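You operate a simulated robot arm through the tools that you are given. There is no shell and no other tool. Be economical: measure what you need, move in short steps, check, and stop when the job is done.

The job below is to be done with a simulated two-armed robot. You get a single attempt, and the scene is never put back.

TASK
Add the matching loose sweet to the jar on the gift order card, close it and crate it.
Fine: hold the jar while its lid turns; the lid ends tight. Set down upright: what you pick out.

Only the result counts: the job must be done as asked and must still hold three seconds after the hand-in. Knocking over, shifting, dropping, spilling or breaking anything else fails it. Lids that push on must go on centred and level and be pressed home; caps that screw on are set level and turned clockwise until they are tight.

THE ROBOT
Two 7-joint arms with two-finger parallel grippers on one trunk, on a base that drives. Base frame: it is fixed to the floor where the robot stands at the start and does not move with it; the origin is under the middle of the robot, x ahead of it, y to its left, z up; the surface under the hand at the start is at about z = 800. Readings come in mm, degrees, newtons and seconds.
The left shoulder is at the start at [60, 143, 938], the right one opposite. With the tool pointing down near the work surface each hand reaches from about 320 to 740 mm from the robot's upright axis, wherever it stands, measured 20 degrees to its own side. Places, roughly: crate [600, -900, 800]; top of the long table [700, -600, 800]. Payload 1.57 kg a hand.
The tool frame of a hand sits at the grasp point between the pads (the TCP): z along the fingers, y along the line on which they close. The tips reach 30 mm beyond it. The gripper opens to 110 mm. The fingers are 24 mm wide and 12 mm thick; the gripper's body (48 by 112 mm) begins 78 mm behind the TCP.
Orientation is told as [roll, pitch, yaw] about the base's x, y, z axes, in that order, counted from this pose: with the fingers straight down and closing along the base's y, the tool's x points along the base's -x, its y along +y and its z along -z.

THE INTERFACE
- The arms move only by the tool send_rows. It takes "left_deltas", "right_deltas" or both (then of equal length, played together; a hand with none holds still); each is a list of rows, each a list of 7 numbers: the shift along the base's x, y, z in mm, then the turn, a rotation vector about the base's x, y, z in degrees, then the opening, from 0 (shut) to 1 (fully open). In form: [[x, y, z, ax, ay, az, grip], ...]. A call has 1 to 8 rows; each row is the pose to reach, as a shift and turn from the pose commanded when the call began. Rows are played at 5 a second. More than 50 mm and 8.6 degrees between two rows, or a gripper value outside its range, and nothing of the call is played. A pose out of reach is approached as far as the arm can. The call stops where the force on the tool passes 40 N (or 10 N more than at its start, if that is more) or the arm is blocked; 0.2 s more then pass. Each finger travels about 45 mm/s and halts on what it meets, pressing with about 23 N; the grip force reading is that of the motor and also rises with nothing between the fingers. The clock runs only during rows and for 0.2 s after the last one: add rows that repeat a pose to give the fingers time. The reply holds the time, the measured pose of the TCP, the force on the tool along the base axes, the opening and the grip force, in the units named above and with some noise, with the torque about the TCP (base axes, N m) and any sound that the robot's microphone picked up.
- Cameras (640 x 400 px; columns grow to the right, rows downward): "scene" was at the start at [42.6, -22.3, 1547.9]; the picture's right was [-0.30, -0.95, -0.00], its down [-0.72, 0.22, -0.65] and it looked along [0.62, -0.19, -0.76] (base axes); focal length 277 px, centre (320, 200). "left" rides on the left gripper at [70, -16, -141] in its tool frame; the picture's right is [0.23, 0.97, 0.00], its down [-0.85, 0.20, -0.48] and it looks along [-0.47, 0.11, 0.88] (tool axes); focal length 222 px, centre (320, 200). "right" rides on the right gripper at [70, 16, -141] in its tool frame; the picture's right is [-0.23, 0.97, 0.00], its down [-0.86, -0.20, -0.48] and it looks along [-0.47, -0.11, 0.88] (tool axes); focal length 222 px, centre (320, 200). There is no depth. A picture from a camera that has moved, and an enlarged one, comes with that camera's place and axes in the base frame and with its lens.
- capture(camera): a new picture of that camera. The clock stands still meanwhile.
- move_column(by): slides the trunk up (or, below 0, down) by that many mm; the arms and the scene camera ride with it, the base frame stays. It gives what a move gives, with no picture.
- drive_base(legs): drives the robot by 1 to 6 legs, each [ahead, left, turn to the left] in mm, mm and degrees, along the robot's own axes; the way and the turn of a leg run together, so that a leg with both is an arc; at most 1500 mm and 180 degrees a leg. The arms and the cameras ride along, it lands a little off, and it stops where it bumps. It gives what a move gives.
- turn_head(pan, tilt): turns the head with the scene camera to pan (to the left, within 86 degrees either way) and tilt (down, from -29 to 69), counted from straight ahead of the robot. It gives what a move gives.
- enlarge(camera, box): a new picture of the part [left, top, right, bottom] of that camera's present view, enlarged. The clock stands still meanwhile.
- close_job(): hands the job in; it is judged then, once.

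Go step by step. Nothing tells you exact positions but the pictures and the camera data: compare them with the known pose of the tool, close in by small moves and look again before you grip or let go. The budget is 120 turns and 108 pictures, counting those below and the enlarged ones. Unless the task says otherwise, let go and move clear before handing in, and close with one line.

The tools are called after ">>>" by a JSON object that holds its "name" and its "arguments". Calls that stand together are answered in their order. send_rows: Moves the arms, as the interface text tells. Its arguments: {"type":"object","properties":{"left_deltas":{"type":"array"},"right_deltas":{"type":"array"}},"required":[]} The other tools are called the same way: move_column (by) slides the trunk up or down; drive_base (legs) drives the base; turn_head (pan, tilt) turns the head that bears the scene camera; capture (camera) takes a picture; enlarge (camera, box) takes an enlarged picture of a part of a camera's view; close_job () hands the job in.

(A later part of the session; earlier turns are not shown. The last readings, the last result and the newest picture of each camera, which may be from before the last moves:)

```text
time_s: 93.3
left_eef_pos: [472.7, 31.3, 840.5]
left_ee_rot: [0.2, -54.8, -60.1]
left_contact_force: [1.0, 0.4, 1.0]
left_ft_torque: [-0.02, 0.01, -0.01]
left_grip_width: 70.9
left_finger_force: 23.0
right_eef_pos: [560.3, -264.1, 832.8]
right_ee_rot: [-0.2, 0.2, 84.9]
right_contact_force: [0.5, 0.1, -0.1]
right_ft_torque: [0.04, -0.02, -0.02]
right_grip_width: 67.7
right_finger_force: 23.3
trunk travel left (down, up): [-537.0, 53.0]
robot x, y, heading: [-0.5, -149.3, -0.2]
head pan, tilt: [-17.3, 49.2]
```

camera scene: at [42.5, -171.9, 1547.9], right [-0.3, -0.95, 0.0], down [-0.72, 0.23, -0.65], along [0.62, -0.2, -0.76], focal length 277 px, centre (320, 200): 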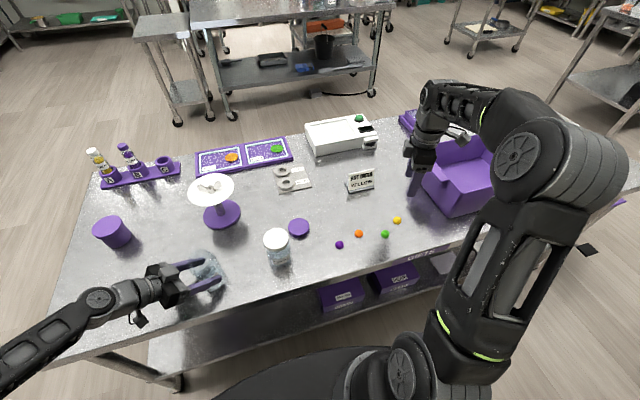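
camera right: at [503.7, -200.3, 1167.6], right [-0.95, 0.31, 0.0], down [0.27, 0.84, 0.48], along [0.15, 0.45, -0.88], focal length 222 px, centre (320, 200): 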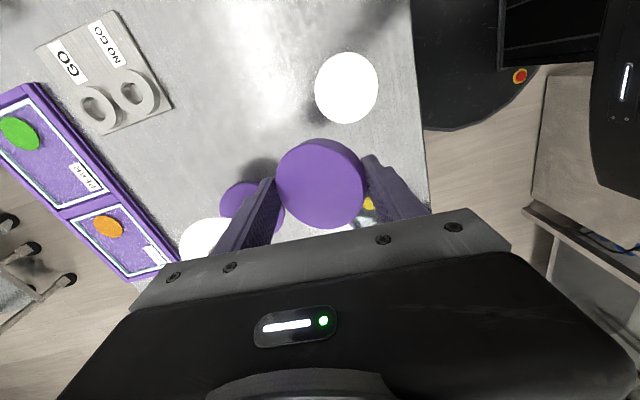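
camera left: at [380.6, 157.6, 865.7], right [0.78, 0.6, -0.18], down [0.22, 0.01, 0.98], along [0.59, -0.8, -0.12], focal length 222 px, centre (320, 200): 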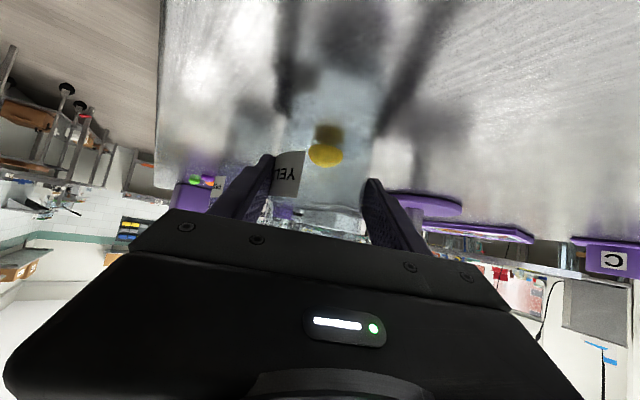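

Only millimetres above the table; releasing so it lies flat, then rising and turning to yaw ≈ 145.

>>> {"name": "send_rows", "arguments": {"right_deltas": [[0, 0, -0.5, 0, 0, 0, 0.6], [0, 0, -0.5, 0, 0, 0, 0.85], [0, 0, -0.5, 0, 0, 0, 0.9], [0, 0, 25, 0, 0, 0, 0.9], [0, 0, 50, 0, 0, 8, 0.9], [0, 0, 50, 0, 0, 16, 0.9], [0, 0, 50, 0, 0, 24, 0.9], [0, 0, 50, 0, 0, 32, 0.9]]}}

>>> {"name": "send_rows", "arguments": {"right_deltas": [[0, 0, 0, 0, 0, 8, 0.9], [0, 0, 0, 0, 0, 16, 0.9], [0, 0, 0, 0, 0, 24, 0.9], [0, 0, 0, 0, 0, 29, 0.9], [0, 0, -25, 0, 0, 29, 0.9], [0, 0, -25, 0, 0, 29, 0.9]]}}

>>> {"name": "capture", "arguments": {"camera": "right"}}

```text
time_s: 95.1
left_eef_pos: [473.4, 30.9, 840.4]
left_ee_rot: [0.1, -54.9, -60.1]
left_contact_force: [-0.5, -0.2, 0.9]
left_ft_torque: [-0.05, 0.08, -0.03]
left_grip_width: 71.0
left_finger_force: 23.2
right_eef_pos: [560.3, -262.7, 881.9]
right_ee_rot: [-0.1, 0.1, 117.0]
right_contact_force: [0.4, -0.4, 0.6]
right_ft_torque: [0.01, 0.01, -0.02]
right_grip_width: 98.9
right_finger_force: 0.2
trunk travel left (down, up): [-537.0, 53.0]
robot x, y, heading: [-3.2, -150.8, -0.2]
head pan, tilt: [-17.3, 49.2]
```

```text
time_s: 96.5
left_eef_pos: [472.9, 31.2, 841.3]
left_ee_rot: [0.3, -54.9, -60.1]
left_contact_force: [0.2, 0.2, 1.2]
left_ft_torque: [0.0, 0.05, -0.06]
left_grip_width: 70.6
left_finger_force: 23.1
right_eef_pos: [561.6, -263.6, 857.1]
right_ee_rot: [-0.1, 0.2, 145.9]
right_contact_force: [-0.2, 0.1, 0.3]
right_ft_torque: [-0.03, 0.0, -0.02]
right_grip_width: 99.2
right_finger_force: 0.1
trunk travel left (down, up): [-537.0, 53.0]
robot x, y, heading: [1.8, -148.5, -0.2]
head pan, tilt: [-17.3, 49.2]
```

```text
14 pictures are left
camera right: at [608.7, -315.5, 997.8], right [-0.73, -0.68, 0.0], down [-0.6, 0.64, 0.48], along [-0.32, 0.35, -0.88], focal length 222 px, centre (320, 200)
```

right: 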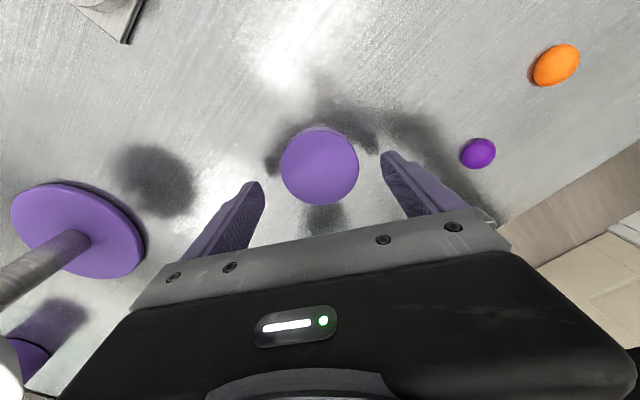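

Lid flat again; it's ~6.5 mm off in the hand's x direction. Correcting, descending and gripping.

>>> {"name": "send_rows", "arguments": {"right_deltas": [[5.4, -3.6, 0, 0, 0, 0, 0.9], [5.4, -3.6, -15, 0, 0, 0, 0.9], [5.4, -3.6, -24, 0, 0, 0, 0.9]]}}

>>> {"name": "capture", "arguments": {"camera": "right"}}

```text
time_s: 97.3
left_eef_pos: [473.2, 32.8, 840.3]
left_ee_rot: [0.3, -54.9, -60.0]
left_contact_force: [0.3, -0.3, 0.2]
left_ft_torque: [-0.02, 0.06, -0.03]
left_grip_width: 71.0
left_finger_force: 23.0
right_eef_pos: [566.2, -268.4, 831.9]
right_ee_rot: [-0.1, 0.3, 145.9]
right_contact_force: [0.4, -0.5, -0.9]
right_ft_torque: [-0.02, -0.01, 0.0]
right_grip_width: 99.2
right_finger_force: 0.1
trunk travel left (down, up): [-537.0, 53.0]
robot x, y, heading: [0.7, -146.9, -0.1]
head pan, tilt: [-17.3, 49.2]
```

```text
13 pictures are left
camera right: at [615.0, -320.9, 973.2], right [-0.73, -0.68, 0.0], down [-0.6, 0.64, 0.48], along [-0.32, 0.35, -0.88], focal length 222 px, centre (320, 200)
```

right: 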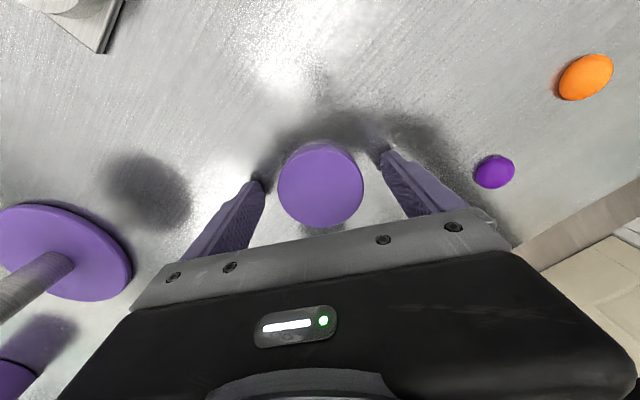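

Centred. Closing, then lifting.

>>> {"name": "send_rows", "arguments": {"right_deltas": [[0, 0, 0, 0, 0, 0, 0.75], [0, 0, 0, 0, 0, 0, 0.55], [0, 0, 0, 0, 0, 0, 0.4], [0, 0, 0, 0, 0, 0, 0.4], [0, 0, 0, 0, 0, 0, 0.4], [0, 0, 40, 0, 0, 0, 0.4], [0, 0, 85, 0, 0, 0, 0.4], [0, 0, 130, 0, 0, 0, 0.4]]}}

>>> {"name": "send_rows", "arguments": {"right_deltas": [[0, 0, 42, 0, 0, 0, 0.4], [-13, 42, 47, 0, 0, 0, 0.4], [-26, 84, 47, 0, 0, 0, 0.4], [-39, 126, 47, 0, 0, 0, 0.4], [-52, 168, 47, 0, 0, 0, 0.4], [-65, 210, 47, 0, 0, 0, 0.4], [-78, 252, 47, 0, 0, 0, 0.4], [-91, 293, 47, 0, 0, 0, 0.4]]}}

>>> {"name": "capture", "arguments": {"camera": "right"}}

```text
time_s: 99.1
left_eef_pos: [472.9, 31.0, 841.0]
left_ee_rot: [0.1, -55.0, -60.0]
left_contact_force: [-0.9, 0.7, 2.1]
left_ft_torque: [-0.05, 0.14, -0.05]
left_grip_width: 70.7
left_finger_force: 23.0
right_eef_pos: [565.6, -267.6, 963.4]
right_ee_rot: [0.0, 0.2, 146.0]
right_contact_force: [-0.4, 0.6, 0.3]
right_ft_torque: [-0.01, 0.0, -0.04]
right_grip_width: 67.4
right_finger_force: 22.6
trunk travel left (down, up): [-537.0, 53.0]
robot x, y, heading: [1.1, -148.3, -0.5]
head pan, tilt: [-17.3, 49.2]
```

```text
time_s: 100.9
left_eef_pos: [472.7, 30.7, 841.9]
left_ee_rot: [0.1, -54.9, -60.0]
left_contact_force: [-0.3, 1.3, 2.3]
left_ft_torque: [-0.01, 0.06, -0.05]
left_grip_width: 70.5
left_finger_force: 22.7
right_eef_pos: [475.8, 25.4, 1010.8]
right_ee_rot: [-0.1, 0.3, 145.9]
right_contact_force: [0.4, 0.8, -0.3]
right_ft_torque: [0.0, -0.03, 0.01]
right_grip_width: 67.7
right_finger_force: 22.5
trunk travel left (down, up): [-537.0, 53.0]
robot x, y, heading: [-4.9, -148.5, -0.0]
head pan, tilt: [-17.3, 49.2]
```

```text
12 pictures are left
camera right: at [524.1, -26.7, 1151.9], right [-0.73, -0.68, 0.0], down [-0.6, 0.65, 0.47], along [-0.32, 0.35, -0.88], focal length 222 px, centre (320, 200)
```

right: 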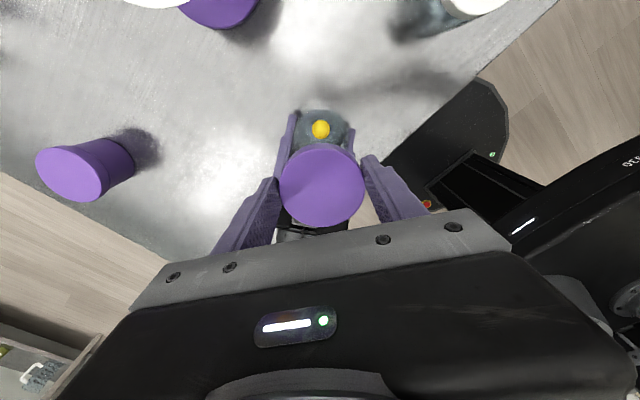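

Lid level and centred. Lowering in stages to feel the neck.

>>> {"name": "send_rows", "arguments": {"right_deltas": [[0, 0, -45, 0, 0, 0, 0.4], [0, 0, -76, 0, 0, 0, 0.4], [0, 0, -84, 0, 0, 0, 0.4], [0, 0, -89, 0, 0, 0, 0.4], [0, 0, -92, 0, 0, 0, 0.4]]}}

```text
time_s: 102.1
left_eef_pos: [471.5, 31.3, 840.0]
left_ee_rot: [0.1, -54.8, -60.1]
left_contact_force: [1.4, -2.2, -10.5]
left_ft_torque: [0.34, -0.21, 0.14]
left_grip_width: 71.0
left_finger_force: 22.4
right_eef_pos: [476.9, 26.6, 921.7]
right_ee_rot: [-0.4, 0.2, 145.9]
right_contact_force: [0.7, 6.8, 24.3]
right_ft_torque: [-0.05, -0.02, 0.02]
right_grip_width: 68.2
right_finger_force: 23.1
trunk travel left (down, up): [-537.0, 53.0]
robot x, y, heading: [-1.4, -147.1, -0.1]
head pan, tilt: [-17.3, 49.2]
```

Contact is ~9 mm too high with a +y side force, so still slightly off-centre. Raise, shift +2 mm in y, and try again.

>>> {"name": "send_rows", "arguments": {"right_deltas": [[0, 0, 6, 0, 0, 0, 0.4], [0, 2, 6, 0, 0, 0, 0.4], [0, 2, 3, 0, 0, 0, 0.4], [0, 2, 1, 0, 0, 0, 0.4], [0, 2, 0, 0, 0, 0, 0.4]]}}

```text
time_s: 103.3
left_eef_pos: [472.3, 31.5, 840.1]
left_ee_rot: [0.3, -54.8, -60.0]
left_contact_force: [4.7, 1.3, -10.1]
left_ft_torque: [-0.19, -0.19, 0.16]
left_grip_width: 71.1
left_finger_force: 23.3
right_eef_pos: [474.5, 28.4, 919.9]
right_ee_rot: [-0.3, 0.3, 145.9]
right_contact_force: [0.7, -1.4, 24.5]
right_ft_torque: [-0.31, 0.06, 0.0]
right_grip_width: 68.5
right_finger_force: 23.6
trunk travel left (down, up): [-537.0, 53.0]
robot x, y, heading: [-0.3, -143.9, -0.2]
head pan, tilt: [-17.3, 49.2]
```

Contact torque points to the (-x,-y) side riding on the rim, so the lid should go that way. Trying centre ≈ [473.5,22].

>>> {"name": "send_rows", "arguments": {"right_deltas": [[0, 0, 8, 0, 0, 0, 0.4], [-1.5, -5, 8, 0, 0, 0, 0.4], [-1.5, -5, 4, 0, 0, 0, 0.4], [-1.5, -5, 1, 0, 0, 0, 0.4], [-1.5, -5, 0, 0, 0, 0, 0.4]]}}

>>> {"name": "enlarge", "arguments": {"camera": "scene", "box": [152, 220, 248, 280]}}

```text
time_s: 104.5
left_eef_pos: [472.8, 31.7, 840.6]
left_ee_rot: [0.2, -54.8, -60.2]
left_contact_force: [3.6, -0.9, -5.8]
left_ft_torque: [-0.13, 0.33, 0.05]
left_grip_width: 70.6
left_finger_force: 22.7
right_eef_pos: [473.5, 23.3, 918.2]
right_ee_rot: [-0.3, 0.2, 145.9]
right_contact_force: [-1.3, 1.6, 15.8]
right_ft_torque: [0.36, -0.22, 0.03]
right_grip_width: 67.7
right_finger_force: 22.7
trunk travel left (down, up): [-537.0, 53.0]
robot x, y, heading: [1.6, -145.4, -0.3]
head pan, tilt: [-17.3, 49.2]
```

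```text
6.67 times, centred on (200, 250) of scene
camera zoom: at [42.1, -171.3, 1548.0], right [-0.3, -0.95, 0.0], down [-0.72, 0.23, -0.65], along [0.62, -0.2, -0.76], focal length 1844 px, centre (1120, -133)
```

zoom: 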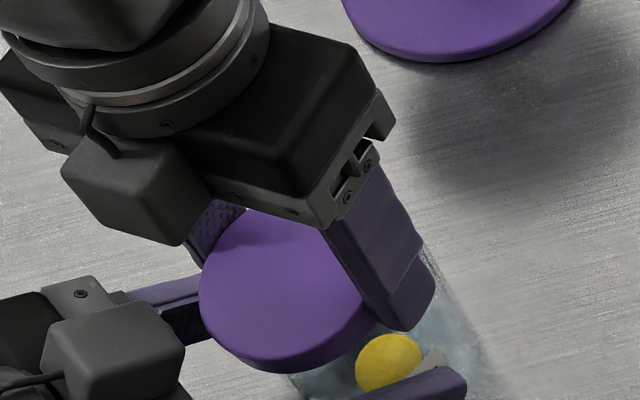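

The lid looks tilted/slid within the hand. One right-camera picture to see it.

>>> {"name": "send_rows", "arguments": {"right_deltas": [[0, 0, 15, 0, 0, 0, 0.4], [0, 0, 40, 0, 0, 0, 0.4], [0, 0, 85, 0, 0, 0, 0.4]]}}

>>> {"name": "capture", "arguments": {"camera": "right"}}

```text
time_s: 105.3
left_eef_pos: [473.0, 31.0, 841.0]
left_ee_rot: [0.3, -54.9, -60.1]
left_contact_force: [-1.7, 0.0, 3.3]
left_ft_torque: [0.03, 0.13, 0.06]
left_grip_width: 71.0
left_finger_force: 22.8
right_eef_pos: [472.7, 22.9, 1004.8]
right_ee_rot: [-0.1, 0.2, 145.9]
right_contact_force: [-0.2, 1.1, 0.8]
right_ft_torque: [0.01, 0.02, 0.0]
right_grip_width: 67.4
right_finger_force: 23.0
trunk travel left (down, up): [-537.0, 53.0]
robot x, y, heading: [-2.8, -148.1, -0.4]
head pan, tilt: [-17.3, 49.2]
```

```text
10 pictures are left
camera right: at [521.4, -29.8, 1144.3], right [-0.73, -0.68, 0.0], down [-0.6, 0.65, 0.48], along [-0.32, 0.35, -0.88], focal length 222 px, centre (320, 200)
```

right: 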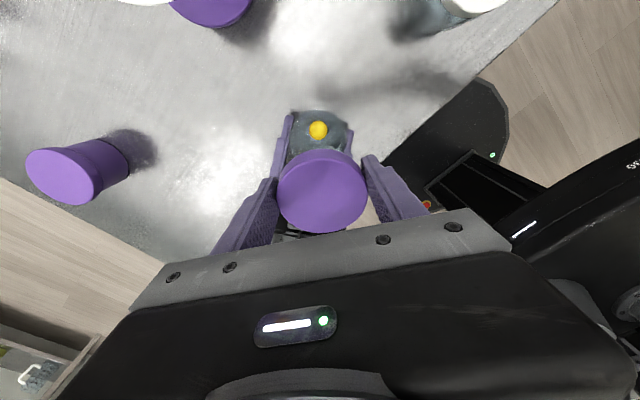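

The lid pivoted the opposite way this time, which brackets the true centre: about [476.7,23.6]. I'll flatten the lid on the table again and regrip.

>>> {"name": "send_rows", "arguments": {"right_deltas": [[13, -41, 5, 0, 0, 0, 0.4], [26, -83, 5, 0, 0, 0, 0.4], [40, -125, 5, 0, 0, 0, 0.4], [53, -167, 5, 0, 0, 0, 0.4], [66, -208, 5, 0, 0, 0, 0.4], [79, -249, 5, 0, 0, 0, 0.4], [93, -290, 0, 0, 0, 0, 0.4], [93, -290, -45, 0, 0, 0, 0.4]]}}

>>> {"name": "send_rows", "arguments": {"right_deltas": [[0, 0, -45, 0, 0, 0, 0.4], [0, 0, -85, 0, 0, 0, 0.4], [0, 0, -105, 0, 0, 0, 0.4], [0, 0, -115, 0, 0, 0, 0.4], [0, 0, -120, 0, 0, 0, 0.4], [0, 0, -123, 0, 0, 0, 0.4], [0, 0, -125, 0, 0, 0, 0.4]]}}

```text
time_s: 107.1
left_eef_pos: [473.0, 31.3, 840.6]
left_ee_rot: [0.2, -54.9, -60.1]
left_contact_force: [0.5, -0.6, 2.2]
left_ft_torque: [-0.02, 0.03, 0.03]
left_grip_width: 70.7
left_finger_force: 22.4
right_eef_pos: [566.3, -266.8, 957.6]
right_ee_rot: [-0.2, 0.2, 146.0]
right_contact_force: [-1.0, -0.1, -0.6]
right_ft_torque: [-0.02, 0.0, -0.04]
right_grip_width: 67.7
right_finger_force: 23.0
trunk travel left (down, up): [-537.0, 53.0]
robot x, y, heading: [-1.4, -147.8, -0.0]
head pan, tilt: [-17.3, 49.2]
```

```text
time_s: 108.7
left_eef_pos: [472.5, 30.9, 841.0]
left_ee_rot: [0.2, -54.9, -60.1]
left_contact_force: [0.6, -0.7, 2.6]
left_ft_torque: [-0.01, 0.06, -0.01]
left_grip_width: 70.6
left_finger_force: 23.1
right_eef_pos: [566.7, -267.3, 831.8]
right_ee_rot: [0.0, 0.2, 146.0]
right_contact_force: [0.6, -0.7, 0.1]
right_ft_torque: [0.03, -0.03, -0.01]
right_grip_width: 67.6
right_finger_force: 22.5
trunk travel left (down, up): [-537.0, 53.0]
robot x, y, heading: [0.2, -147.8, -0.3]
head pan, tilt: [-17.3, 49.2]
```

Just off the table; releasing so it settles flat, then looking.

>>> {"name": "send_rows", "arguments": {"right_deltas": [[0, 0, 0, 0, 0, 0, 0.6], [0, 0, 0, 0, 0, 0, 0.85], [0, 0, 0, 0, 0, 0, 0.9], [0, 0, 0, 0, 0, 0, 0.9]]}}

>>> {"name": "capture", "arguments": {"camera": "right"}}

```text
time_s: 109.7
left_eef_pos: [473.2, 31.2, 839.8]
left_ee_rot: [0.2, -54.9, -60.1]
left_contact_force: [0.3, 0.1, 2.4]
left_ft_torque: [-0.02, 0.07, -0.02]
left_grip_width: 70.6
left_finger_force: 22.7
right_eef_pos: [566.2, -267.6, 831.6]
right_ee_rot: [-0.1, 0.1, 145.9]
right_contact_force: [-0.3, 0.6, -1.0]
right_ft_torque: [-0.01, 0.03, 0.0]
right_grip_width: 98.8
right_finger_force: 0.0
trunk travel left (down, up): [-537.0, 53.0]
robot x, y, heading: [2.4, -150.3, -0.1]
head pan, tilt: [-17.3, 49.2]
```

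```text
9 pictures are left
camera right: at [615.2, -320.5, 973.8], right [-0.73, -0.68, 0.0], down [-0.6, 0.64, 0.48], along [-0.32, 0.35, -0.88], focal length 222 px, centre (320, 200)
```

right: 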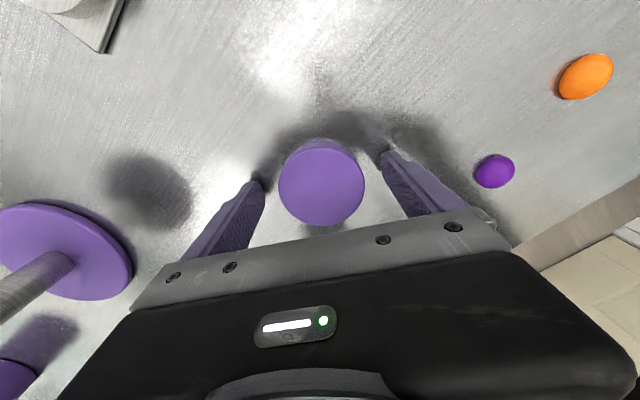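

Flat and centred. Grip, lift and carry to the refined centre.

>>> {"name": "send_rows", "arguments": {"right_deltas": [[0, 0, 0, 0, 0, 0, 0.75], [0, 0, 0, 0, 0, 0, 0.55], [0, 0, 0, 0, 0, 0, 0.4], [0, 0, 0, 0, 0, 0, 0.4], [0, 0, 0, 0, 0, 0, 0.4], [0, 0, 40, 0, 0, 0, 0.4], [0, 0, 85, 0, 0, 0, 0.4], [0, 0, 130, 0, 0, 0, 0.4]]}}

>>> {"name": "send_rows", "arguments": {"right_deltas": [[0, 0, 42, 0, 0, 0, 0.4], [-13, 42, 47, 0, 0, 0, 0.4], [-26, 84, 47, 0, 0, 0, 0.4], [-39, 126, 47, 0, 0, 0, 0.4], [-52, 168, 47, 0, 0, 0, 0.4], [-65, 210, 47, 0, 0, 0, 0.4], [-78, 252, 47, 0, 0, 0, 0.4], [-89.7, 291, 47, 0, 0, 0, 0.4]]}}

>>> {"name": "send_rows", "arguments": {"right_deltas": [[0, 0, -45, 0, 0, 0, 0.4], [0, 0, -76, 0, 0, 0, 0.4], [0, 0, -84, 0, 0, 0, 0.4], [0, 0, -86, 0, 0, 0, 0.4], [0, 0, -88, 0, 0, 0, 0.4]]}}

```text
time_s: 111.5
left_eef_pos: [473.1, 32.0, 842.0]
left_ee_rot: [0.3, -54.9, -60.2]
left_contact_force: [-0.9, 0.9, 2.9]
left_ft_torque: [-0.03, 0.17, -0.03]
left_grip_width: 70.9
left_finger_force: 23.0
right_eef_pos: [567.7, -267.1, 964.0]
right_ee_rot: [-0.1, 0.3, 145.9]
right_contact_force: [-0.2, -0.5, -0.4]
right_ft_torque: [0.0, 0.04, 0.02]
right_grip_width: 67.6
right_finger_force: 22.8
trunk travel left (down, up): [-537.0, 53.0]
robot x, y, heading: [3.9, -144.8, -0.3]
head pan, tilt: [-17.3, 49.2]
```

```text
time_s: 113.3
left_eef_pos: [472.5, 31.8, 841.3]
left_ee_rot: [0.2, -54.9, -60.1]
left_contact_force: [-0.2, 1.6, 2.4]
left_ft_torque: [0.03, 0.12, -0.03]
left_grip_width: 70.8
left_finger_force: 23.5
right_eef_pos: [474.3, 24.9, 1010.8]
right_ee_rot: [-0.1, 0.4, 145.9]
right_contact_force: [-1.1, 0.8, 0.6]
right_ft_torque: [-0.01, 0.01, 0.06]
right_grip_width: 67.6
right_finger_force: 22.8
trunk travel left (down, up): [-537.0, 53.0]
robot x, y, heading: [1.3, -150.5, -0.2]
head pan, tilt: [-17.3, 49.2]
```

```text
time_s: 114.5
left_eef_pos: [472.5, 31.4, 840.1]
left_ee_rot: [0.3, -54.9, -60.1]
left_contact_force: [5.5, 1.0, -10.5]
left_ft_torque: [0.41, 0.18, 0.07]
left_grip_width: 71.1
left_finger_force: 22.9
right_eef_pos: [478.4, 24.4, 922.3]
right_ee_rot: [-0.3, 0.2, 146.0]
right_contact_force: [-3.1, 2.3, 25.3]
right_ft_torque: [-0.2, 0.05, -0.03]
right_grip_width: 67.9
right_finger_force: 23.3
trunk travel left (down, up): [-537.0, 53.0]
robot x, y, heading: [0.3, -152.8, -0.3]
head pan, tilt: [-17.3, 49.2]
```

Contact bias shows I'm ~1.2 mm too far along the closing axis (+). Shifting (-0.8,-1.1) and trying again.

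>>> {"name": "send_rows", "arguments": {"right_deltas": [[0, 0, 5, 0, 0, 0, 0.4], [-0.8, -1.1, 5, 0, 0, 0, 0.4], [-0.8, -1.1, 2, 0, 0, 0, 0.4], [-0.8, -1.1, 0, 0, 0, 0, 0.4], [-0.8, -1.1, -1, 0, 0, 0, 0.4]]}}

```text
time_s: 115.7
left_eef_pos: [472.7, 31.8, 841.0]
left_ee_rot: [0.2, -54.8, -60.0]
left_contact_force: [0.4, 0.9, -4.0]
left_ft_torque: [-0.38, 0.1, 0.07]
left_grip_width: 70.6
left_finger_force: 23.1
right_eef_pos: [476.6, 22.3, 922.8]
right_ee_rot: [-0.3, 0.4, 145.9]
right_contact_force: [2.8, -0.2, 13.0]
right_ft_torque: [0.25, -0.26, -0.06]
right_grip_width: 67.7
right_finger_force: 22.7
trunk travel left (down, up): [-537.0, 53.0]
robot x, y, heading: [-5.0, -149.0, -0.3]
head pan, tilt: [-17.3, 49.2]
```

Now the opposite side touches: overshoot. Going back by ~0.5 mm.

>>> {"name": "send_rows", "arguments": {"right_deltas": [[0.3, 0.45, 3, 0, 0, 0, 0.4], [0.3, 0.45, 1, 0, 0, 0, 0.4], [0.3, 0.45, -0.5, 0, 0, 0, 0.4], [0.3, 0.45, -1.5, 0, 0, 0, 0.4]]}}

>>> {"name": "enlarge", "arguments": {"camera": "scene", "box": [152, 220, 248, 280]}}

```text
time_s: 116.7
left_eef_pos: [473.3, 30.6, 840.4]
left_ee_rot: [0.2, -54.9, -60.0]
left_contact_force: [2.7, -0.5, -11.5]
left_ft_torque: [-0.05, 0.21, 0.04]
left_grip_width: 70.9
left_finger_force: 22.9
right_eef_pos: [475.9, 23.3, 921.6]
right_ee_rot: [-0.3, 0.2, 146.0]
right_contact_force: [-2.0, -1.5, 24.5]
right_ft_torque: [-0.25, 0.06, -0.03]
right_grip_width: 68.1
right_finger_force: 23.1
trunk travel left (down, up): [-537.0, 53.0]
robot x, y, heading: [0.6, -153.1, -0.3]
head pan, tilt: [-17.3, 49.2]
```

```text
6.67 times, centred on (200, 250) of scene
camera zoom: at [41.6, -171.8, 1548.1], right [-0.3, -0.95, 0.0], down [-0.72, 0.23, -0.65], along [0.62, -0.2, -0.76], focal length 1844 px, centre (1120, -133)
```

zoom: 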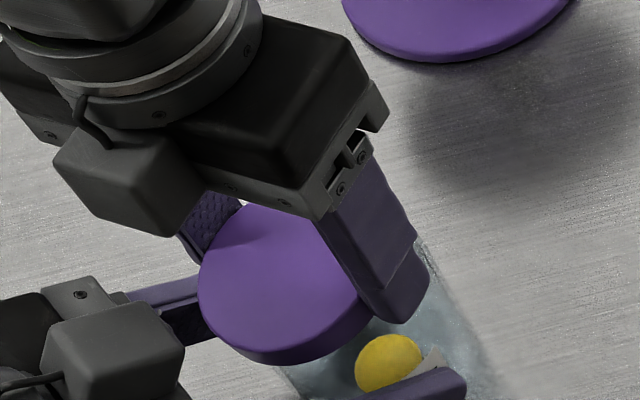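

Reconciling all the evidence (left-hand line, cocked-lid views), the jar centre should be about [480,20.6]. Raising, shifting (+3.8,-2.4) and lowering again.

>>> {"name": "send_rows", "arguments": {"right_deltas": [[0, 0, 7, 0, 0, 0, 0.4], [3.8, -2.4, 7, 0, 0, 0, 0.4], [3.8, -2.4, 3, 0, 0, 0, 0.4], [3.8, -2.4, 0, 0, 0, 0, 0.4], [3.8, -2.4, -2, 0, 0, 0, 0.4]]}}

```text
time_s: 117.9
left_eef_pos: [473.1, 31.4, 840.9]
left_ee_rot: [0.0, -54.9, -60.0]
left_contact_force: [5.7, -0.8, -8.3]
left_ft_torque: [-0.01, 0.44, 0.06]
left_grip_width: 70.6
left_finger_force: 22.6
right_eef_pos: [479.1, 20.1, 920.2]
right_ee_rot: [-0.2, 0.3, 145.9]
right_contact_force: [-1.9, 0.1, 18.6]
right_ft_torque: [-0.09, -0.26, -0.01]
right_grip_width: 67.6
right_finger_force: 22.4
trunk travel left (down, up): [-537.0, 53.0]
robot x, y, heading: [1.4, -148.9, -0.1]
head pan, tilt: [-17.3, 49.2]
```

Contact now on the +x side: it needs to go farther that way. Shifting another (+2.5,-1.7).

>>> {"name": "send_rows", "arguments": {"right_deltas": [[0, 0, 6, 0, 0, 0, 0.4], [2.5, -1.7, 6, 0, 0, 0, 0.4], [2.5, -1.7, 3, 0, 0, 0, 0.4], [2.5, -1.7, 1, 0, 0, 0, 0.4], [2.5, -1.7, -1, 0, 0, 0, 0.4], [2.5, -1.7, -2, 0, 0, 0, 0.4]]}}

```text
time_s: 119.3
left_eef_pos: [473.3, 32.3, 840.3]
left_ee_rot: [0.2, -54.9, -60.0]
left_contact_force: [-0.2, 1.2, 1.4]
left_ft_torque: [-0.17, 0.02, 0.04]
left_grip_width: 71.1
left_finger_force: 23.0
right_eef_pos: [483.1, 17.8, 915.9]
right_ee_rot: [-0.1, 0.3, 145.8]
right_contact_force: [1.8, -2.6, 0.9]
right_ft_torque: [-0.08, -0.03, -0.04]
right_grip_width: 67.8
right_finger_force: 23.6
trunk travel left (down, up): [-537.0, 53.0]
robot x, y, heading: [-2.7, -148.3, -0.3]
head pan, tilt: [-17.3, 49.2]
```

It slipped over the neck with almost no force — centre ≈ [482.5,18]. Lowering gently until it meets the thread.

>>> {"name": "send_rows", "arguments": {"right_deltas": [[0.4, -0.6, -1, 0, 0, 0, 0.4], [0.4, -0.6, -2, 0, 0, 0, 0.4], [0.4, -0.6, -3, 0, 0, 0, 0.4], [0.4, -0.6, -4, 0, 0, 0, 0.4]]}}

```text
time_s: 120.3
left_eef_pos: [472.2, 30.8, 841.6]
left_ee_rot: [0.2, -54.8, -60.1]
left_contact_force: [2.0, 0.9, -2.0]
left_ft_torque: [-0.21, -0.13, 0.04]
left_grip_width: 70.9
left_finger_force: 23.2
right_eef_pos: [482.4, 18.0, 913.2]
right_ee_rot: [-0.4, 0.2, 145.9]
right_contact_force: [-1.0, -1.5, 10.3]
right_ft_torque: [0.13, 0.26, 0.03]
right_grip_width: 67.5
right_finger_force: 23.0
trunk travel left (down, up): [-537.0, 53.0]
robot x, y, heading: [-0.7, -148.2, -0.2]
head pan, tilt: [-17.3, 49.2]
```

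Contact at z≈913, right where the thread begins. Turning clockwise in small descents.

>>> {"name": "send_rows", "arguments": {"right_deltas": [[0, 0, 0, 0, 0, -8, 0.4], [0, 0, -0.1, 0, 0, -16, 0.4], [0, 0, -0.2, 0, 0, -24, 0.4], [0, 0, -0.3, 0, 0, -32, 0.4], [0, 0, -0.4, 0, 0, -40, 0.4], [0, 0, -0.5, 0, 0, -48, 0.4], [0, 0, -0.6, 0, 0, -56, 0.4], [0, 0, -0.7, 0, 0, -64, 0.4]]}}

```text
time_s: 122.1
left_eef_pos: [474.6, 31.9, 841.6]
left_ee_rot: [0.6, -54.9, -60.1]
left_contact_force: [22.7, 8.9, -5.3]
left_ft_torque: [-0.2, 0.99, 0.27]
left_grip_width: 71.8
left_finger_force: 23.2
right_eef_pos: [480.5, 18.3, 910.6]
right_ee_rot: [0.2, 0.3, 81.9]
right_contact_force: [-24.3, -6.2, 14.1]
right_ft_torque: [0.17, 0.61, 0.19]
right_grip_width: 67.7
right_finger_force: 23.2
trunk travel left (down, up): [-537.0, 53.0]
robot x, y, heading: [-1.3, -145.8, 0.0]
head pan, tilt: [-17.3, 49.2]
```

A large side force reveals the lid sits ~4.5 mm eccentric in the hand. Shifting to follow it.

>>> {"name": "send_rows", "arguments": {"right_deltas": [[-2, -0.7, 0, 0, 0, 0, 0.4], [-4, -1.3, 0, 0, 0, 0, 0.4]]}}

```text
time_s: 122.7
left_eef_pos: [473.7, 32.1, 841.1]
left_ee_rot: [0.4, -55.0, -60.3]
left_contact_force: [13.6, 3.5, 4.6]
left_ft_torque: [0.01, 0.14, 0.12]
left_grip_width: 71.5
left_finger_force: 22.8
right_eef_pos: [478.8, 16.6, 911.0]
right_ee_rot: [-0.2, 0.2, 81.8]
right_contact_force: [-11.3, -1.0, 4.0]
right_ft_torque: [0.17, 0.43, 0.02]
right_grip_width: 68.0
right_finger_force: 23.4
trunk travel left (down, up): [-537.0, 53.0]
robot x, y, heading: [1.5, -147.9, -0.5]
head pan, tilt: [-17.3, 49.2]
```

Halved; another 3 mm is needed, i.e. eccentricity ≈7 mm. I'll turn on while following the corresponding arc.

>>> {"name": "send_rows", "arguments": {"right_deltas": [[-3, -0.3, 0, 0, 0, 0, 0.4], [-4.4, 0, -0.1, 0, 0, -8, 0.4], [-5.3, 0.4, -0.2, 0, 0, -16, 0.4], [-6.1, 0.8, -0.3, 0, 0, -24, 0.4], [-6.9, 1.3, -0.4, 0, 0, -32, 0.4], [-7.6, 2, -0.5, 0, 0, -40, 0.4], [-8.2, 2.8, -0.6, 0, 0, -48, 0.4], [-8.7, 3.6, -0.7, 0, 0, -56, 0.4]]}}

```text
time_s: 124.5
left_eef_pos: [471.7, 31.3, 840.0]
left_ee_rot: [-0.1, -54.8, -60.2]
left_contact_force: [-19.6, 4.9, 2.2]
left_ft_torque: [-0.21, -0.3, -0.17]
left_grip_width: 71.0
left_finger_force: 22.7
right_eef_pos: [471.2, 18.2, 911.6]
right_ee_rot: [-0.3, -0.1, 25.7]
right_contact_force: [18.2, -5.7, 0.5]
right_ft_torque: [-0.21, -0.92, 0.02]
right_grip_width: 67.7
right_finger_force: 23.8
trunk travel left (down, up): [-537.0, 53.0]
robot x, y, heading: [-0.1, -154.0, -0.1]
head pan, tilt: [-17.3, 49.2]
```

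Overshot; easing back by (+5,-1.7).

>>> {"name": "send_rows", "arguments": {"right_deltas": [[2.5, -0.8, 0, 0, 0, 0, 0.4], [5, -1.7, 0, 0, 0, 0, 0.4]]}}

>>> {"name": "enlarge", "arguments": {"camera": "scene", "box": [152, 220, 248, 280]}}

```text
time_s: 125.1
left_eef_pos: [472.9, 32.6, 839.8]
left_ee_rot: [0.3, -54.8, -60.1]
left_contact_force: [-1.1, -0.2, -11.2]
left_ft_torque: [0.39, 0.36, -0.01]
left_grip_width: 70.7
left_finger_force: 22.8
right_eef_pos: [473.0, 19.8, 910.8]
right_ee_rot: [0.2, 0.3, 26.1]
right_contact_force: [1.7, -0.4, 9.9]
right_ft_torque: [-0.28, -0.43, -0.03]
right_grip_width: 67.5
right_finger_force: 23.3
trunk travel left (down, up): [-537.0, 53.0]
robot x, y, heading: [-2.7, -149.6, -0.2]
head pan, tilt: [-17.3, 49.2]
```

```text
6.67 times, centred on (200, 250) of scene
camera zoom: at [42.6, -171.0, 1547.9], right [-0.3, -0.95, 0.0], down [-0.72, 0.23, -0.65], along [0.62, -0.2, -0.76], focal length 1844 px, centre (1120, -133)
```

zoom: 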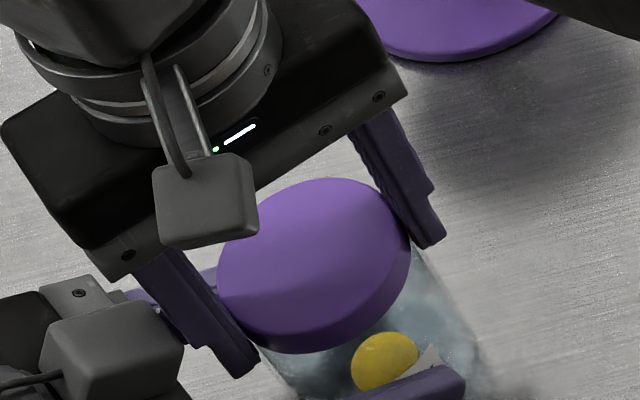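

Now the lid looks centred and level on the jar. Continuing clockwise to yaw ≈ -38, following the arc.

>>> {"name": "send_rows", "arguments": {"right_deltas": [[-0.3, 0.9, 0, 0, 0, -8, 0.4], [-0.5, 1.8, -0.1, 0, 0, -16, 0.4], [-0.6, 2.7, -0.2, 0, 0, -24, 0.4], [-0.7, 3.5, -0.3, 0, 0, -32, 0.4]]}}

```text
time_s: 126.1
left_eef_pos: [474.2, 31.7, 841.0]
left_ee_rot: [0.3, -54.9, -60.0]
left_contact_force: [9.2, 4.2, -9.3]
left_ft_torque: [0.03, 0.72, 0.09]
left_grip_width: 70.8
left_finger_force: 22.7
right_eef_pos: [473.1, 22.7, 909.9]
right_ee_rot: [-0.2, 0.3, -6.2]
right_contact_force: [-9.9, -4.3, 13.3]
right_ft_torque: [-0.01, 0.11, -0.05]
right_grip_width: 67.7
right_finger_force: 23.2
trunk travel left (down, up): [-537.0, 53.0]
robot x, y, heading: [0.9, -149.3, -0.2]
head pan, tilt: [-17.3, 49.2]
```

Small correction and 32° more.

>>> {"name": "send_rows", "arguments": {"right_deltas": [[-2.2, -0.6, 0, 0, 0, -8, 0.4], [-2.2, 0.3, 0, 0, 0, -16, 0.4], [-2, 1.2, -0.1, 0, 0, -24, 0.4], [-1.7, 2, -0.2, 0, 0, -32, 0.4]]}}

```text
time_s: 127.1
left_eef_pos: [472.0, 30.3, 840.5]
left_ee_rot: [0.0, -54.9, -60.0]
left_contact_force: [-4.5, -1.1, -0.1]
left_ft_torque: [0.03, 0.01, -0.07]
left_grip_width: 70.7
left_finger_force: 23.3
right_eef_pos: [473.8, 24.0, 909.1]
right_ee_rot: [-0.1, 0.1, -38.3]
right_contact_force: [5.4, 0.1, 1.0]
right_ft_torque: [0.04, -0.31, 0.03]
right_grip_width: 67.3
right_finger_force: 22.5
trunk travel left (down, up): [-537.0, 53.0]
robot x, y, heading: [-0.1, -151.1, -0.0]
head pan, tilt: [-17.3, 49.2]
```

The lid has descended ~3.5 mm with almost no vertical force — threading. Quick pull test, then regrip and unwind in the same turn.

>>> {"name": "send_rows", "arguments": {"right_deltas": [[1, 0, 1, 0, 0, 0, 0.4], [1.5, 0, 2.5, 0, 0, 0, 0.4]]}}

```text
time_s: 127.7
left_eef_pos: [473.8, 31.0, 841.2]
left_ee_rot: [0.2, -54.9, -60.1]
left_contact_force: [-8.2, -1.6, 10.5]
left_ft_torque: [-0.1, -0.07, -0.1]
left_grip_width: 70.9
left_finger_force: 23.0
right_eef_pos: [474.3, 24.0, 910.5]
right_ee_rot: [-0.1, 0.2, -38.1]
right_contact_force: [7.8, 2.1, -11.8]
right_ft_torque: [0.13, -0.52, 0.04]
right_grip_width: 67.9
right_finger_force: 22.6
trunk travel left (down, up): [-537.0, 53.0]
robot x, y, heading: [0.6, -148.7, -0.3]
head pan, tilt: [-17.3, 49.2]
```

Engaged. Regripping: open, rise, unwind 184°, recentre.

>>> {"name": "send_rows", "arguments": {"right_deltas": [[0, 0, -2, 0, 0, 0, 0.6], [0, 0, -2, 0, 0, 0, 0.78], [0, 0, -2, 0, 0, 0, 0.78], [0, 0, 43, 0, 0, 4, 0.78], [2, -1, 88, 0, 0, 12, 0.78], [4, -2, 93, 0, 0, 20, 0.78], [5, -3.5, 93, 0, 0, 28, 0.78], [5, -3.5, 93, 0, 0, 36, 0.78]]}}

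>>> {"name": "send_rows", "arguments": {"right_deltas": [[0, 0, 0, 0, 0, 8, 0.85], [0, 0, 0, 0, 0, 16, 0.85], [0, 0, 0, 0, 0, 24, 0.85], [0, 0, 0, 0, 0, 32, 0.85], [0, 0, 0, 0, 0, 40, 0.85], [0, 0, 0, 0, 0, 48, 0.85], [0, 0, 0, 0, 0, 56, 0.85], [0, 0, 0, 0, 0, 64, 0.85]]}}

>>> {"name": "send_rows", "arguments": {"right_deltas": [[0, 0, 0, 0, 0, 8, 0.85], [0, 0, 0, 0, 0, 16, 0.85], [0, 0, 0, 0, 0, 24, 0.85], [0, 0, 0, 0, 0, 32, 0.85], [0, 0, 0, 0, 0, 40, 0.85], [0, 0, 0, 0, 0, 48, 0.85], [0, 0, 0, 0, 0, 56, 0.85], [0, 0, 0, 0, 0, 64, 0.85]]}}

>>> {"name": "send_rows", "arguments": {"right_deltas": [[0, 0, 0, 0, 0, 8, 0.85], [0, 0, 0, 0, 0, 16, 0.85], [0, 0, 0, 0, 0, 20, 0.85], [0, 0, -45, 0, 0, 20, 0.85], [0, 0, -80, 0, 0, 20, 0.85], [0, 0, -92, 0, 0, 20, 0.85]]}}

>>> {"name": "enlarge", "arguments": {"camera": "right", "box": [240, 110, 400, 210]}}

```text
time_s: 129.5
left_eef_pos: [471.7, 31.0, 842.1]
left_ee_rot: [0.1, -54.9, -60.0]
left_contact_force: [0.2, 0.5, 3.1]
left_ft_torque: [0.08, 0.05, -0.02]
left_grip_width: 70.8
left_finger_force: 23.3
right_eef_pos: [479.3, 19.8, 1005.9]
right_ee_rot: [-0.1, 0.2, -2.0]
right_contact_force: [-0.1, 0.1, -0.9]
right_ft_torque: [0.05, -0.01, 0.0]
right_grip_width: 85.9
right_finger_force: 0.1
trunk travel left (down, up): [-537.0, 53.0]
robot x, y, heading: [1.1, -149.1, -0.1]
head pan, tilt: [-17.3, 49.2]
```

```text
time_s: 131.3
left_eef_pos: [473.5, 31.7, 840.0]
left_ee_rot: [0.2, -54.9, -60.1]
left_contact_force: [0.1, -0.6, 0.1]
left_ft_torque: [0.0, 0.08, 0.0]
left_grip_width: 70.7
left_finger_force: 23.3
right_eef_pos: [480.0, 19.9, 1006.6]
right_ee_rot: [-0.1, 0.3, 61.9]
right_contact_force: [0.0, -0.3, 0.5]
right_ft_torque: [-0.02, 0.0, -0.01]
right_grip_width: 93.6
right_finger_force: 0.1
trunk travel left (down, up): [-537.0, 53.0]
robot x, y, heading: [-0.1, -152.1, -0.4]
head pan, tilt: [-17.3, 49.2]
```

```text
time_s: 133.1
left_eef_pos: [473.0, 30.7, 840.6]
left_ee_rot: [0.2, -55.0, -60.1]
left_contact_force: [-1.2, -1.0, 0.3]
left_ft_torque: [0.05, 0.05, -0.01]
left_grip_width: 70.7
left_finger_force: 23.2
right_eef_pos: [479.6, 20.8, 1005.9]
right_ee_rot: [-0.1, 0.2, 125.9]
right_contact_force: [-1.2, 0.2, -0.1]
right_ft_torque: [0.0, 0.0, 0.01]
right_grip_width: 93.6
right_finger_force: 0.2
trunk travel left (down, up): [-537.0, 53.0]
robot x, y, heading: [-0.3, -149.4, -0.2]
head pan, tilt: [-17.3, 49.2]
```

```text
time_s: 134.5
left_eef_pos: [473.4, 31.5, 840.8]
left_ee_rot: [0.2, -55.0, -60.1]
left_contact_force: [0.2, 0.4, 0.2]
left_ft_torque: [0.01, 0.0, 0.0]
left_grip_width: 70.7
left_finger_force: 22.4
right_eef_pos: [478.8, 20.9, 913.5]
right_ee_rot: [-0.1, 0.2, 145.9]
right_contact_force: [-0.2, 0.4, -0.1]
right_ft_torque: [0.04, 0.01, 0.01]
right_grip_width: 93.4
right_finger_force: 0.0
trunk travel left (down, up): [-537.0, 53.0]
robot x, y, heading: [-1.1, -147.8, -0.1]
head pan, tilt: [-17.3, 49.2]
```

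```text
4.00 times, centred on (320, 160) of right
camera zoom: at [527.5, -31.6, 1054.6], right [-0.73, -0.68, 0.0], down [-0.6, 0.64, 0.48], along [-0.32, 0.35, -0.88], focal length 888 px, centre (320, 360)
```

zoom: 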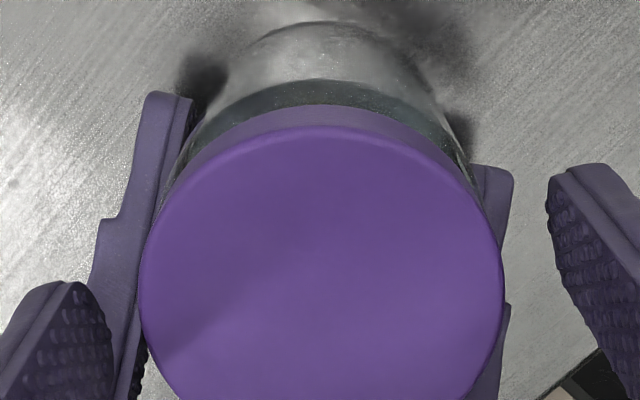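

Lid is level and threaded. Small centring shift, close and turn clockwise further.

>>> {"name": "send_rows", "arguments": {"right_deltas": [[2.5, -1.7, -3, 0, 0, 0, 0.85], [2.5, -1.7, -3, 0, 0, 0, 0.6], [2.5, -1.7, -3, 0, 0, 0, 0.4], [2.5, -1.7, -3, 0, 0, 0, 0.4], [2.5, -1.7, -3, 0, 0, 0, 0.4], [2.5, -1.7, -3, 0, 0, -8, 0.4], [2.5, -1.7, -3.1, 0, 0, -16, 0.4], [2.5, -1.7, -3.2, 0, 0, -24, 0.4]]}}

>>> {"name": "send_rows", "arguments": {"right_deltas": [[0, 0, -0.1, 0, 0, -8, 0.4], [0, 0, -0.2, 0, 0, -16, 0.4], [0, 0, -0.3, 0, 0, -24, 0.4], [0, 0, -0.4, 0, 0, -32, 0.4]]}}

```text
time_s: 136.3
left_eef_pos: [474.6, 31.8, 840.6]
left_ee_rot: [0.2, -54.9, -60.0]
left_contact_force: [7.3, 4.1, 0.3]
left_ft_torque: [-0.28, 0.61, 0.06]
left_grip_width: 70.7
left_finger_force: 23.1
right_eef_pos: [481.9, 18.5, 910.5]
right_ee_rot: [0.0, 0.2, 121.8]
right_contact_force: [-5.9, -3.1, -0.6]
right_ft_torque: [0.02, -0.21, 0.08]
right_grip_width: 67.6
right_finger_force: 22.6
trunk travel left (down, up): [-537.0, 53.0]
robot x, y, heading: [0.0, -146.0, -0.1]
head pan, tilt: [-17.3, 49.2]
```

```text
time_s: 137.3
left_eef_pos: [474.9, 32.6, 839.4]
left_ee_rot: [0.3, -54.8, -59.9]
left_contact_force: [18.9, 6.6, -4.9]
left_ft_torque: [-0.24, 0.93, 0.2]
left_grip_width: 71.3
left_finger_force: 23.1
right_eef_pos: [480.7, 19.0, 909.3]
right_ee_rot: [0.0, 0.2, 89.7]
right_contact_force: [-18.6, -5.8, 3.2]
right_ft_torque: [-0.14, 0.35, 0.07]
right_grip_width: 67.6
right_finger_force: 22.8
trunk travel left (down, up): [-537.0, 53.0]
robot x, y, heading: [-1.7, -150.5, -0.2]
head pan, tilt: [-17.3, 49.2]
```

Side force building; following with (-5,-1.5) then on.

>>> {"name": "send_rows", "arguments": {"right_deltas": [[-3, -1, 0, 0, 0, 0, 0.4], [-5, -1.5, 0, 0, 0, 0, 0.4], [-5.5, -1.3, -0.1, 0, 0, -8, 0.4], [-6, -1, -0.2, 0, 0, -16, 0.4], [-6.4, -0.6, -0.3, 0, 0, -24, 0.4], [-6.7, -0.2, -0.4, 0, 0, -32, 0.4]]}}

```text
time_s: 138.7
left_eef_pos: [473.0, 30.1, 840.6]
left_ee_rot: [0.0, -54.9, -60.0]
left_contact_force: [-8.0, 2.8, 3.6]
left_ft_torque: [0.03, 0.09, -0.03]
left_grip_width: 70.8
left_finger_force: 23.0
right_eef_pos: [477.3, 18.3, 910.4]
right_ee_rot: [-0.3, 0.2, 57.7]
right_contact_force: [5.9, -3.1, -3.0]
right_ft_torque: [-0.16, -0.52, -0.03]
right_grip_width: 67.9
right_finger_force: 23.0
trunk travel left (down, up): [-537.0, 53.0]
robot x, y, heading: [1.9, -153.2, -0.3]
head pan, tilt: [-17.3, 49.2]
```

Continuing with a slight ease-back.

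>>> {"name": "send_rows", "arguments": {"right_deltas": [[1, -0.5, -0.1, 0, 0, -8, 0.4], [1, -0.2, -0.2, 0, 0, -16, 0.4], [1, 0.2, -0.3, 0, 0, -24, 0.4], [1, 0.6, -0.4, 0, 0, -32, 0.4]]}}

>>> {"name": "send_rows", "arguments": {"right_deltas": [[0, 0.3, -0.1, 0, 0, -8, 0.4], [0, 0.6, -0.2, 0, 0, -16, 0.4], [0, 1, -0.3, 0, 0, -24, 0.4]]}}

```text
time_s: 139.7
left_eef_pos: [473.6, 30.8, 841.5]
left_ee_rot: [0.2, -54.9, -60.1]
left_contact_force: [-3.9, 0.8, -1.8]
left_ft_torque: [0.01, 0.28, -0.04]
left_grip_width: 70.7
left_finger_force: 23.6
right_eef_pos: [476.7, 20.8, 908.7]
right_ee_rot: [-0.1, 0.3, 25.8]
right_contact_force: [3.7, 0.4, 0.5]
right_ft_torque: [0.0, -0.47, 0.04]
right_grip_width: 67.6
right_finger_force: 23.2
trunk travel left (down, up): [-537.0, 53.0]
robot x, y, heading: [-0.4, -143.7, -0.3]
head pan, tilt: [-17.3, 49.2]
```

```text
time_s: 140.5
left_eef_pos: [472.3, 31.9, 840.9]
left_ee_rot: [0.2, -54.8, -60.1]
left_contact_force: [-0.8, -1.3, -5.6]
left_ft_torque: [0.09, 0.24, -0.05]
left_grip_width: 70.8
left_finger_force: 22.8
right_eef_pos: [476.6, 20.6, 908.5]
right_ee_rot: [-0.1, 0.2, 1.7]
right_contact_force: [0.6, 0.7, 4.6]
right_ft_torque: [-0.04, -0.28, 0.02]
right_grip_width: 67.6
right_finger_force: 22.6
trunk travel left (down, up): [-537.0, 53.0]
robot x, y, heading: [2.4, -149.7, -0.1]
head pan, tilt: [-17.3, 49.2]
```

Smooth, no tightness yet (~328°). Continuing to yaw ≈ -40.

>>> {"name": "send_rows", "arguments": {"right_deltas": [[0, 0.3, 0, 0, 0, -8, 0.4], [0, 0.6, -0.1, 0, 0, -16, 0.4], [0, 0.8, -0.1, 0, 0, -24, 0.4], [0, 1, -0.2, 0, 0, -32, 0.4], [0, 1.2, -0.2, 0, 0, -40, 0.4]]}}

```text
time_s: 141.7
left_eef_pos: [472.9, 30.8, 840.8]
left_ee_rot: [0.2, -54.9, -60.1]
left_contact_force: [-2.6, -0.1, 0.4]
left_ft_torque: [0.12, 0.0, -0.89]
left_grip_width: 71.1
left_finger_force: 23.2
right_eef_pos: [476.6, 21.2, 908.3]
right_ee_rot: [0.0, 0.2, -38.2]
right_contact_force: [0.5, 1.0, 1.5]
right_ft_torque: [0.01, 0.04, 0.85]
right_grip_width: 67.8
right_finger_force: 23.1
trunk travel left (down, up): [-537.0, 53.0]
robot x, y, heading: [-1.4, -146.3, -0.1]
head pan, tilt: [-17.3, 49.2]
```

Torque jumped to 0.85 N·m: it's tightening. A little further to confirm.

>>> {"name": "send_rows", "arguments": {"right_deltas": [[0, 0, 0, 0, 0, -4, 0.4], [0, 0, 0, 0, 0, -8, 0.4]]}}

```text
time_s: 142.3
left_eef_pos: [472.2, 31.0, 840.8]
left_ee_rot: [0.1, -55.0, -60.1]
left_contact_force: [-5.4, -1.0, 0.7]
left_ft_torque: [-0.03, -0.11, -0.69]
left_grip_width: 71.1
left_finger_force: 22.8
right_eef_pos: [476.0, 20.8, 908.2]
right_ee_rot: [-0.2, 0.2, -46.2]
right_contact_force: [5.2, 0.0, 0.3]
right_ft_torque: [0.04, -0.14, 0.65]
right_grip_width: 67.4
right_finger_force: 23.1
trunk travel left (down, up): [-537.0, 53.0]
robot x, y, heading: [1.3, -148.0, -0.4]
head pan, tilt: [-17.3, 49.2]
```

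Torque plateaus (pads slipping): the lid is tight. Now the left hand releases and backs away while the right keeps hold of the lid.

>>> {"name": "send_rows", "arguments": {"left_deltas": [[0, 0, 0, 0, 0, 0, 0.8], [0, 0, 0, 0, 0, 0, 1], [0, 0, 0, 0, 0, 0, 1], [-15, 26, 0, 0, 0, 0, 1], [-35, 61, 0, 0, 0, 0, 1], [-55, 95, 0, 0, 0, 0, 1], [-70, 121, 20, 0, 0, 0, 1], [-75, 130, 60, 0, 0, 0, 1]]}}

>>> {"name": "send_rows", "arguments": {"right_deltas": [[0, 0, 5, 0, 0, 0, 0.4], [0, 0, 25, 0, 0, 0, 0.4], [0, 0, 65, 0, 0, 0, 0.4], [0, 0, 105, 0, 0, 0, 0.4], [0, 0, 145, 0, 0, 0, 0.4]]}}

>>> {"name": "capture", "arguments": {"camera": "scene"}}

```text
time_s: 144.1
left_eef_pos: [398.7, 162.2, 900.8]
left_ee_rot: [0.2, -55.0, -60.0]
left_contact_force: [0.3, 0.2, -0.2]
left_ft_torque: [0.01, 0.03, 0.02]
left_grip_width: 110.0
left_finger_force: 0.0
right_eef_pos: [476.8, 21.2, 906.9]
right_ee_rot: [-0.1, 0.2, -46.2]
right_contact_force: [-0.3, -1.1, 0.4]
right_ft_torque: [0.02, 0.01, 0.02]
right_grip_width: 67.5
right_finger_force: 23.3
trunk travel left (down, up): [-537.0, 53.0]
robot x, y, heading: [0.9, -147.1, -0.2]
head pan, tilt: [-17.3, 49.2]
```

```text
time_s: 145.3
left_eef_pos: [398.0, 161.2, 899.9]
left_ee_rot: [0.1, -54.9, -60.0]
left_contact_force: [0.2, -0.1, -0.2]
left_ft_torque: [-0.03, 0.0, 0.01]
left_grip_width: 109.9
left_finger_force: 0.2
right_eef_pos: [475.6, 21.9, 1044.9]
right_ee_rot: [-0.1, 0.2, -46.1]
right_contact_force: [-0.5, -0.5, 0.0]
right_ft_torque: [0.0, 0.0, 0.04]
right_grip_width: 67.4
right_finger_force: 22.9
right hand out of reach, approached as far as the arm can: row 5
trunk travel left (down, up): [-537.0, 53.0]
robot x, y, heading: [2.5, -149.4, -0.4]
head pan, tilt: [-17.3, 49.2]
```

```text
5 pictures are left
camera scene: at [42.5, -171.1, 1547.9], right [-0.3, -0.95, 0.0], down [-0.72, 0.23, -0.65], along [0.62, -0.2, -0.76], focal length 277 px, centre (320, 200)
```

scene: 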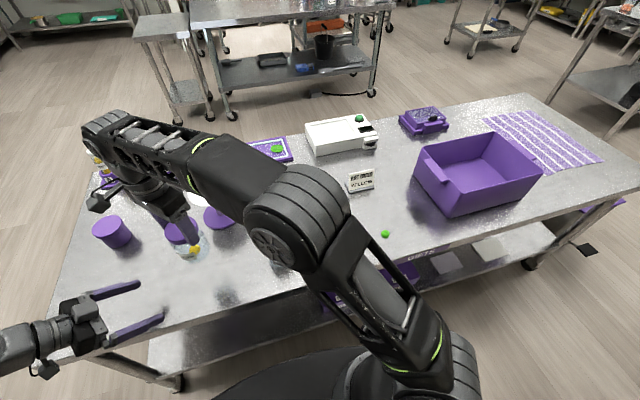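

Jar lifted with the sweet inside. Raising the left arm clear, and moving the right hand with the jar to its own side.

>>> {"name": "send_rows", "arguments": {"left_deltas": [[0, 0, 45, 0, 0, 0, 1], [0, 0, 90, 0, 0, 0, 1], [0, 0, 135, 0, 0, 0, 1], [0, 0, 180, 0, 0, 0, 1], [0, 0, 225, 0, 0, 0, 1]]}}

>>> {"name": "send_rows", "arguments": {"right_deltas": [[-2, -42, 8, 0, 0, 5, 0.4], [-4, -84, 16, 0, 0, 10, 0.4], [-6, -126, 24, 0, 0, 15, 0.4], [-8, -168, 32, 0, 0, 20, 0.4], [-12, -210, 40, 0, 0, 26, 0.4], [-16, -252, 45, 0, 0, 32, 0.4], [-20, -294, 50, 0, 0, 38, 0.4], [-24, -336, 55, 0, 0, 44, 0.4]]}}

```text
time_s: 146.5
left_eef_pos: [398.3, 159.5, 1126.4]
left_ee_rot: [0.2, -54.9, -60.2]
left_contact_force: [-0.1, -0.4, 0.2]
left_ft_torque: [-0.01, -0.01, 0.02]
left_grip_width: 110.1
left_finger_force: 0.0
right_eef_pos: [474.0, 21.4, 1043.6]
right_ee_rot: [-0.1, 0.2, -46.1]
right_contact_force: [0.4, 0.5, -0.8]
right_ft_torque: [0.01, -0.01, 0.01]
right_grip_width: 67.5
right_finger_force: 22.7
trunk travel left (down, up): [-537.0, 53.0]
robot x, y, heading: [0.0, -150.7, -0.3]
head pan, tilt: [-17.3, 49.2]
```

```text
time_s: 148.3
left_eef_pos: [397.6, 159.6, 1125.8]
left_ee_rot: [0.2, -55.0, -60.2]
left_contact_force: [-0.5, 1.0, 0.5]
left_ft_torque: [0.01, -0.02, -0.01]
left_grip_width: 110.0
left_finger_force: 0.0
right_eef_pos: [450.8, -313.6, 1098.4]
right_ee_rot: [0.0, 0.3, -1.9]
right_contact_force: [0.3, -0.2, -0.9]
right_ft_torque: [0.0, 0.0, 0.01]
right_grip_width: 67.5
right_finger_force: 22.9
trunk travel left (down, up): [-537.0, 53.0]
robot x, y, heading: [-3.7, -151.2, -0.3]
head pan, tilt: [-17.3, 49.2]
```

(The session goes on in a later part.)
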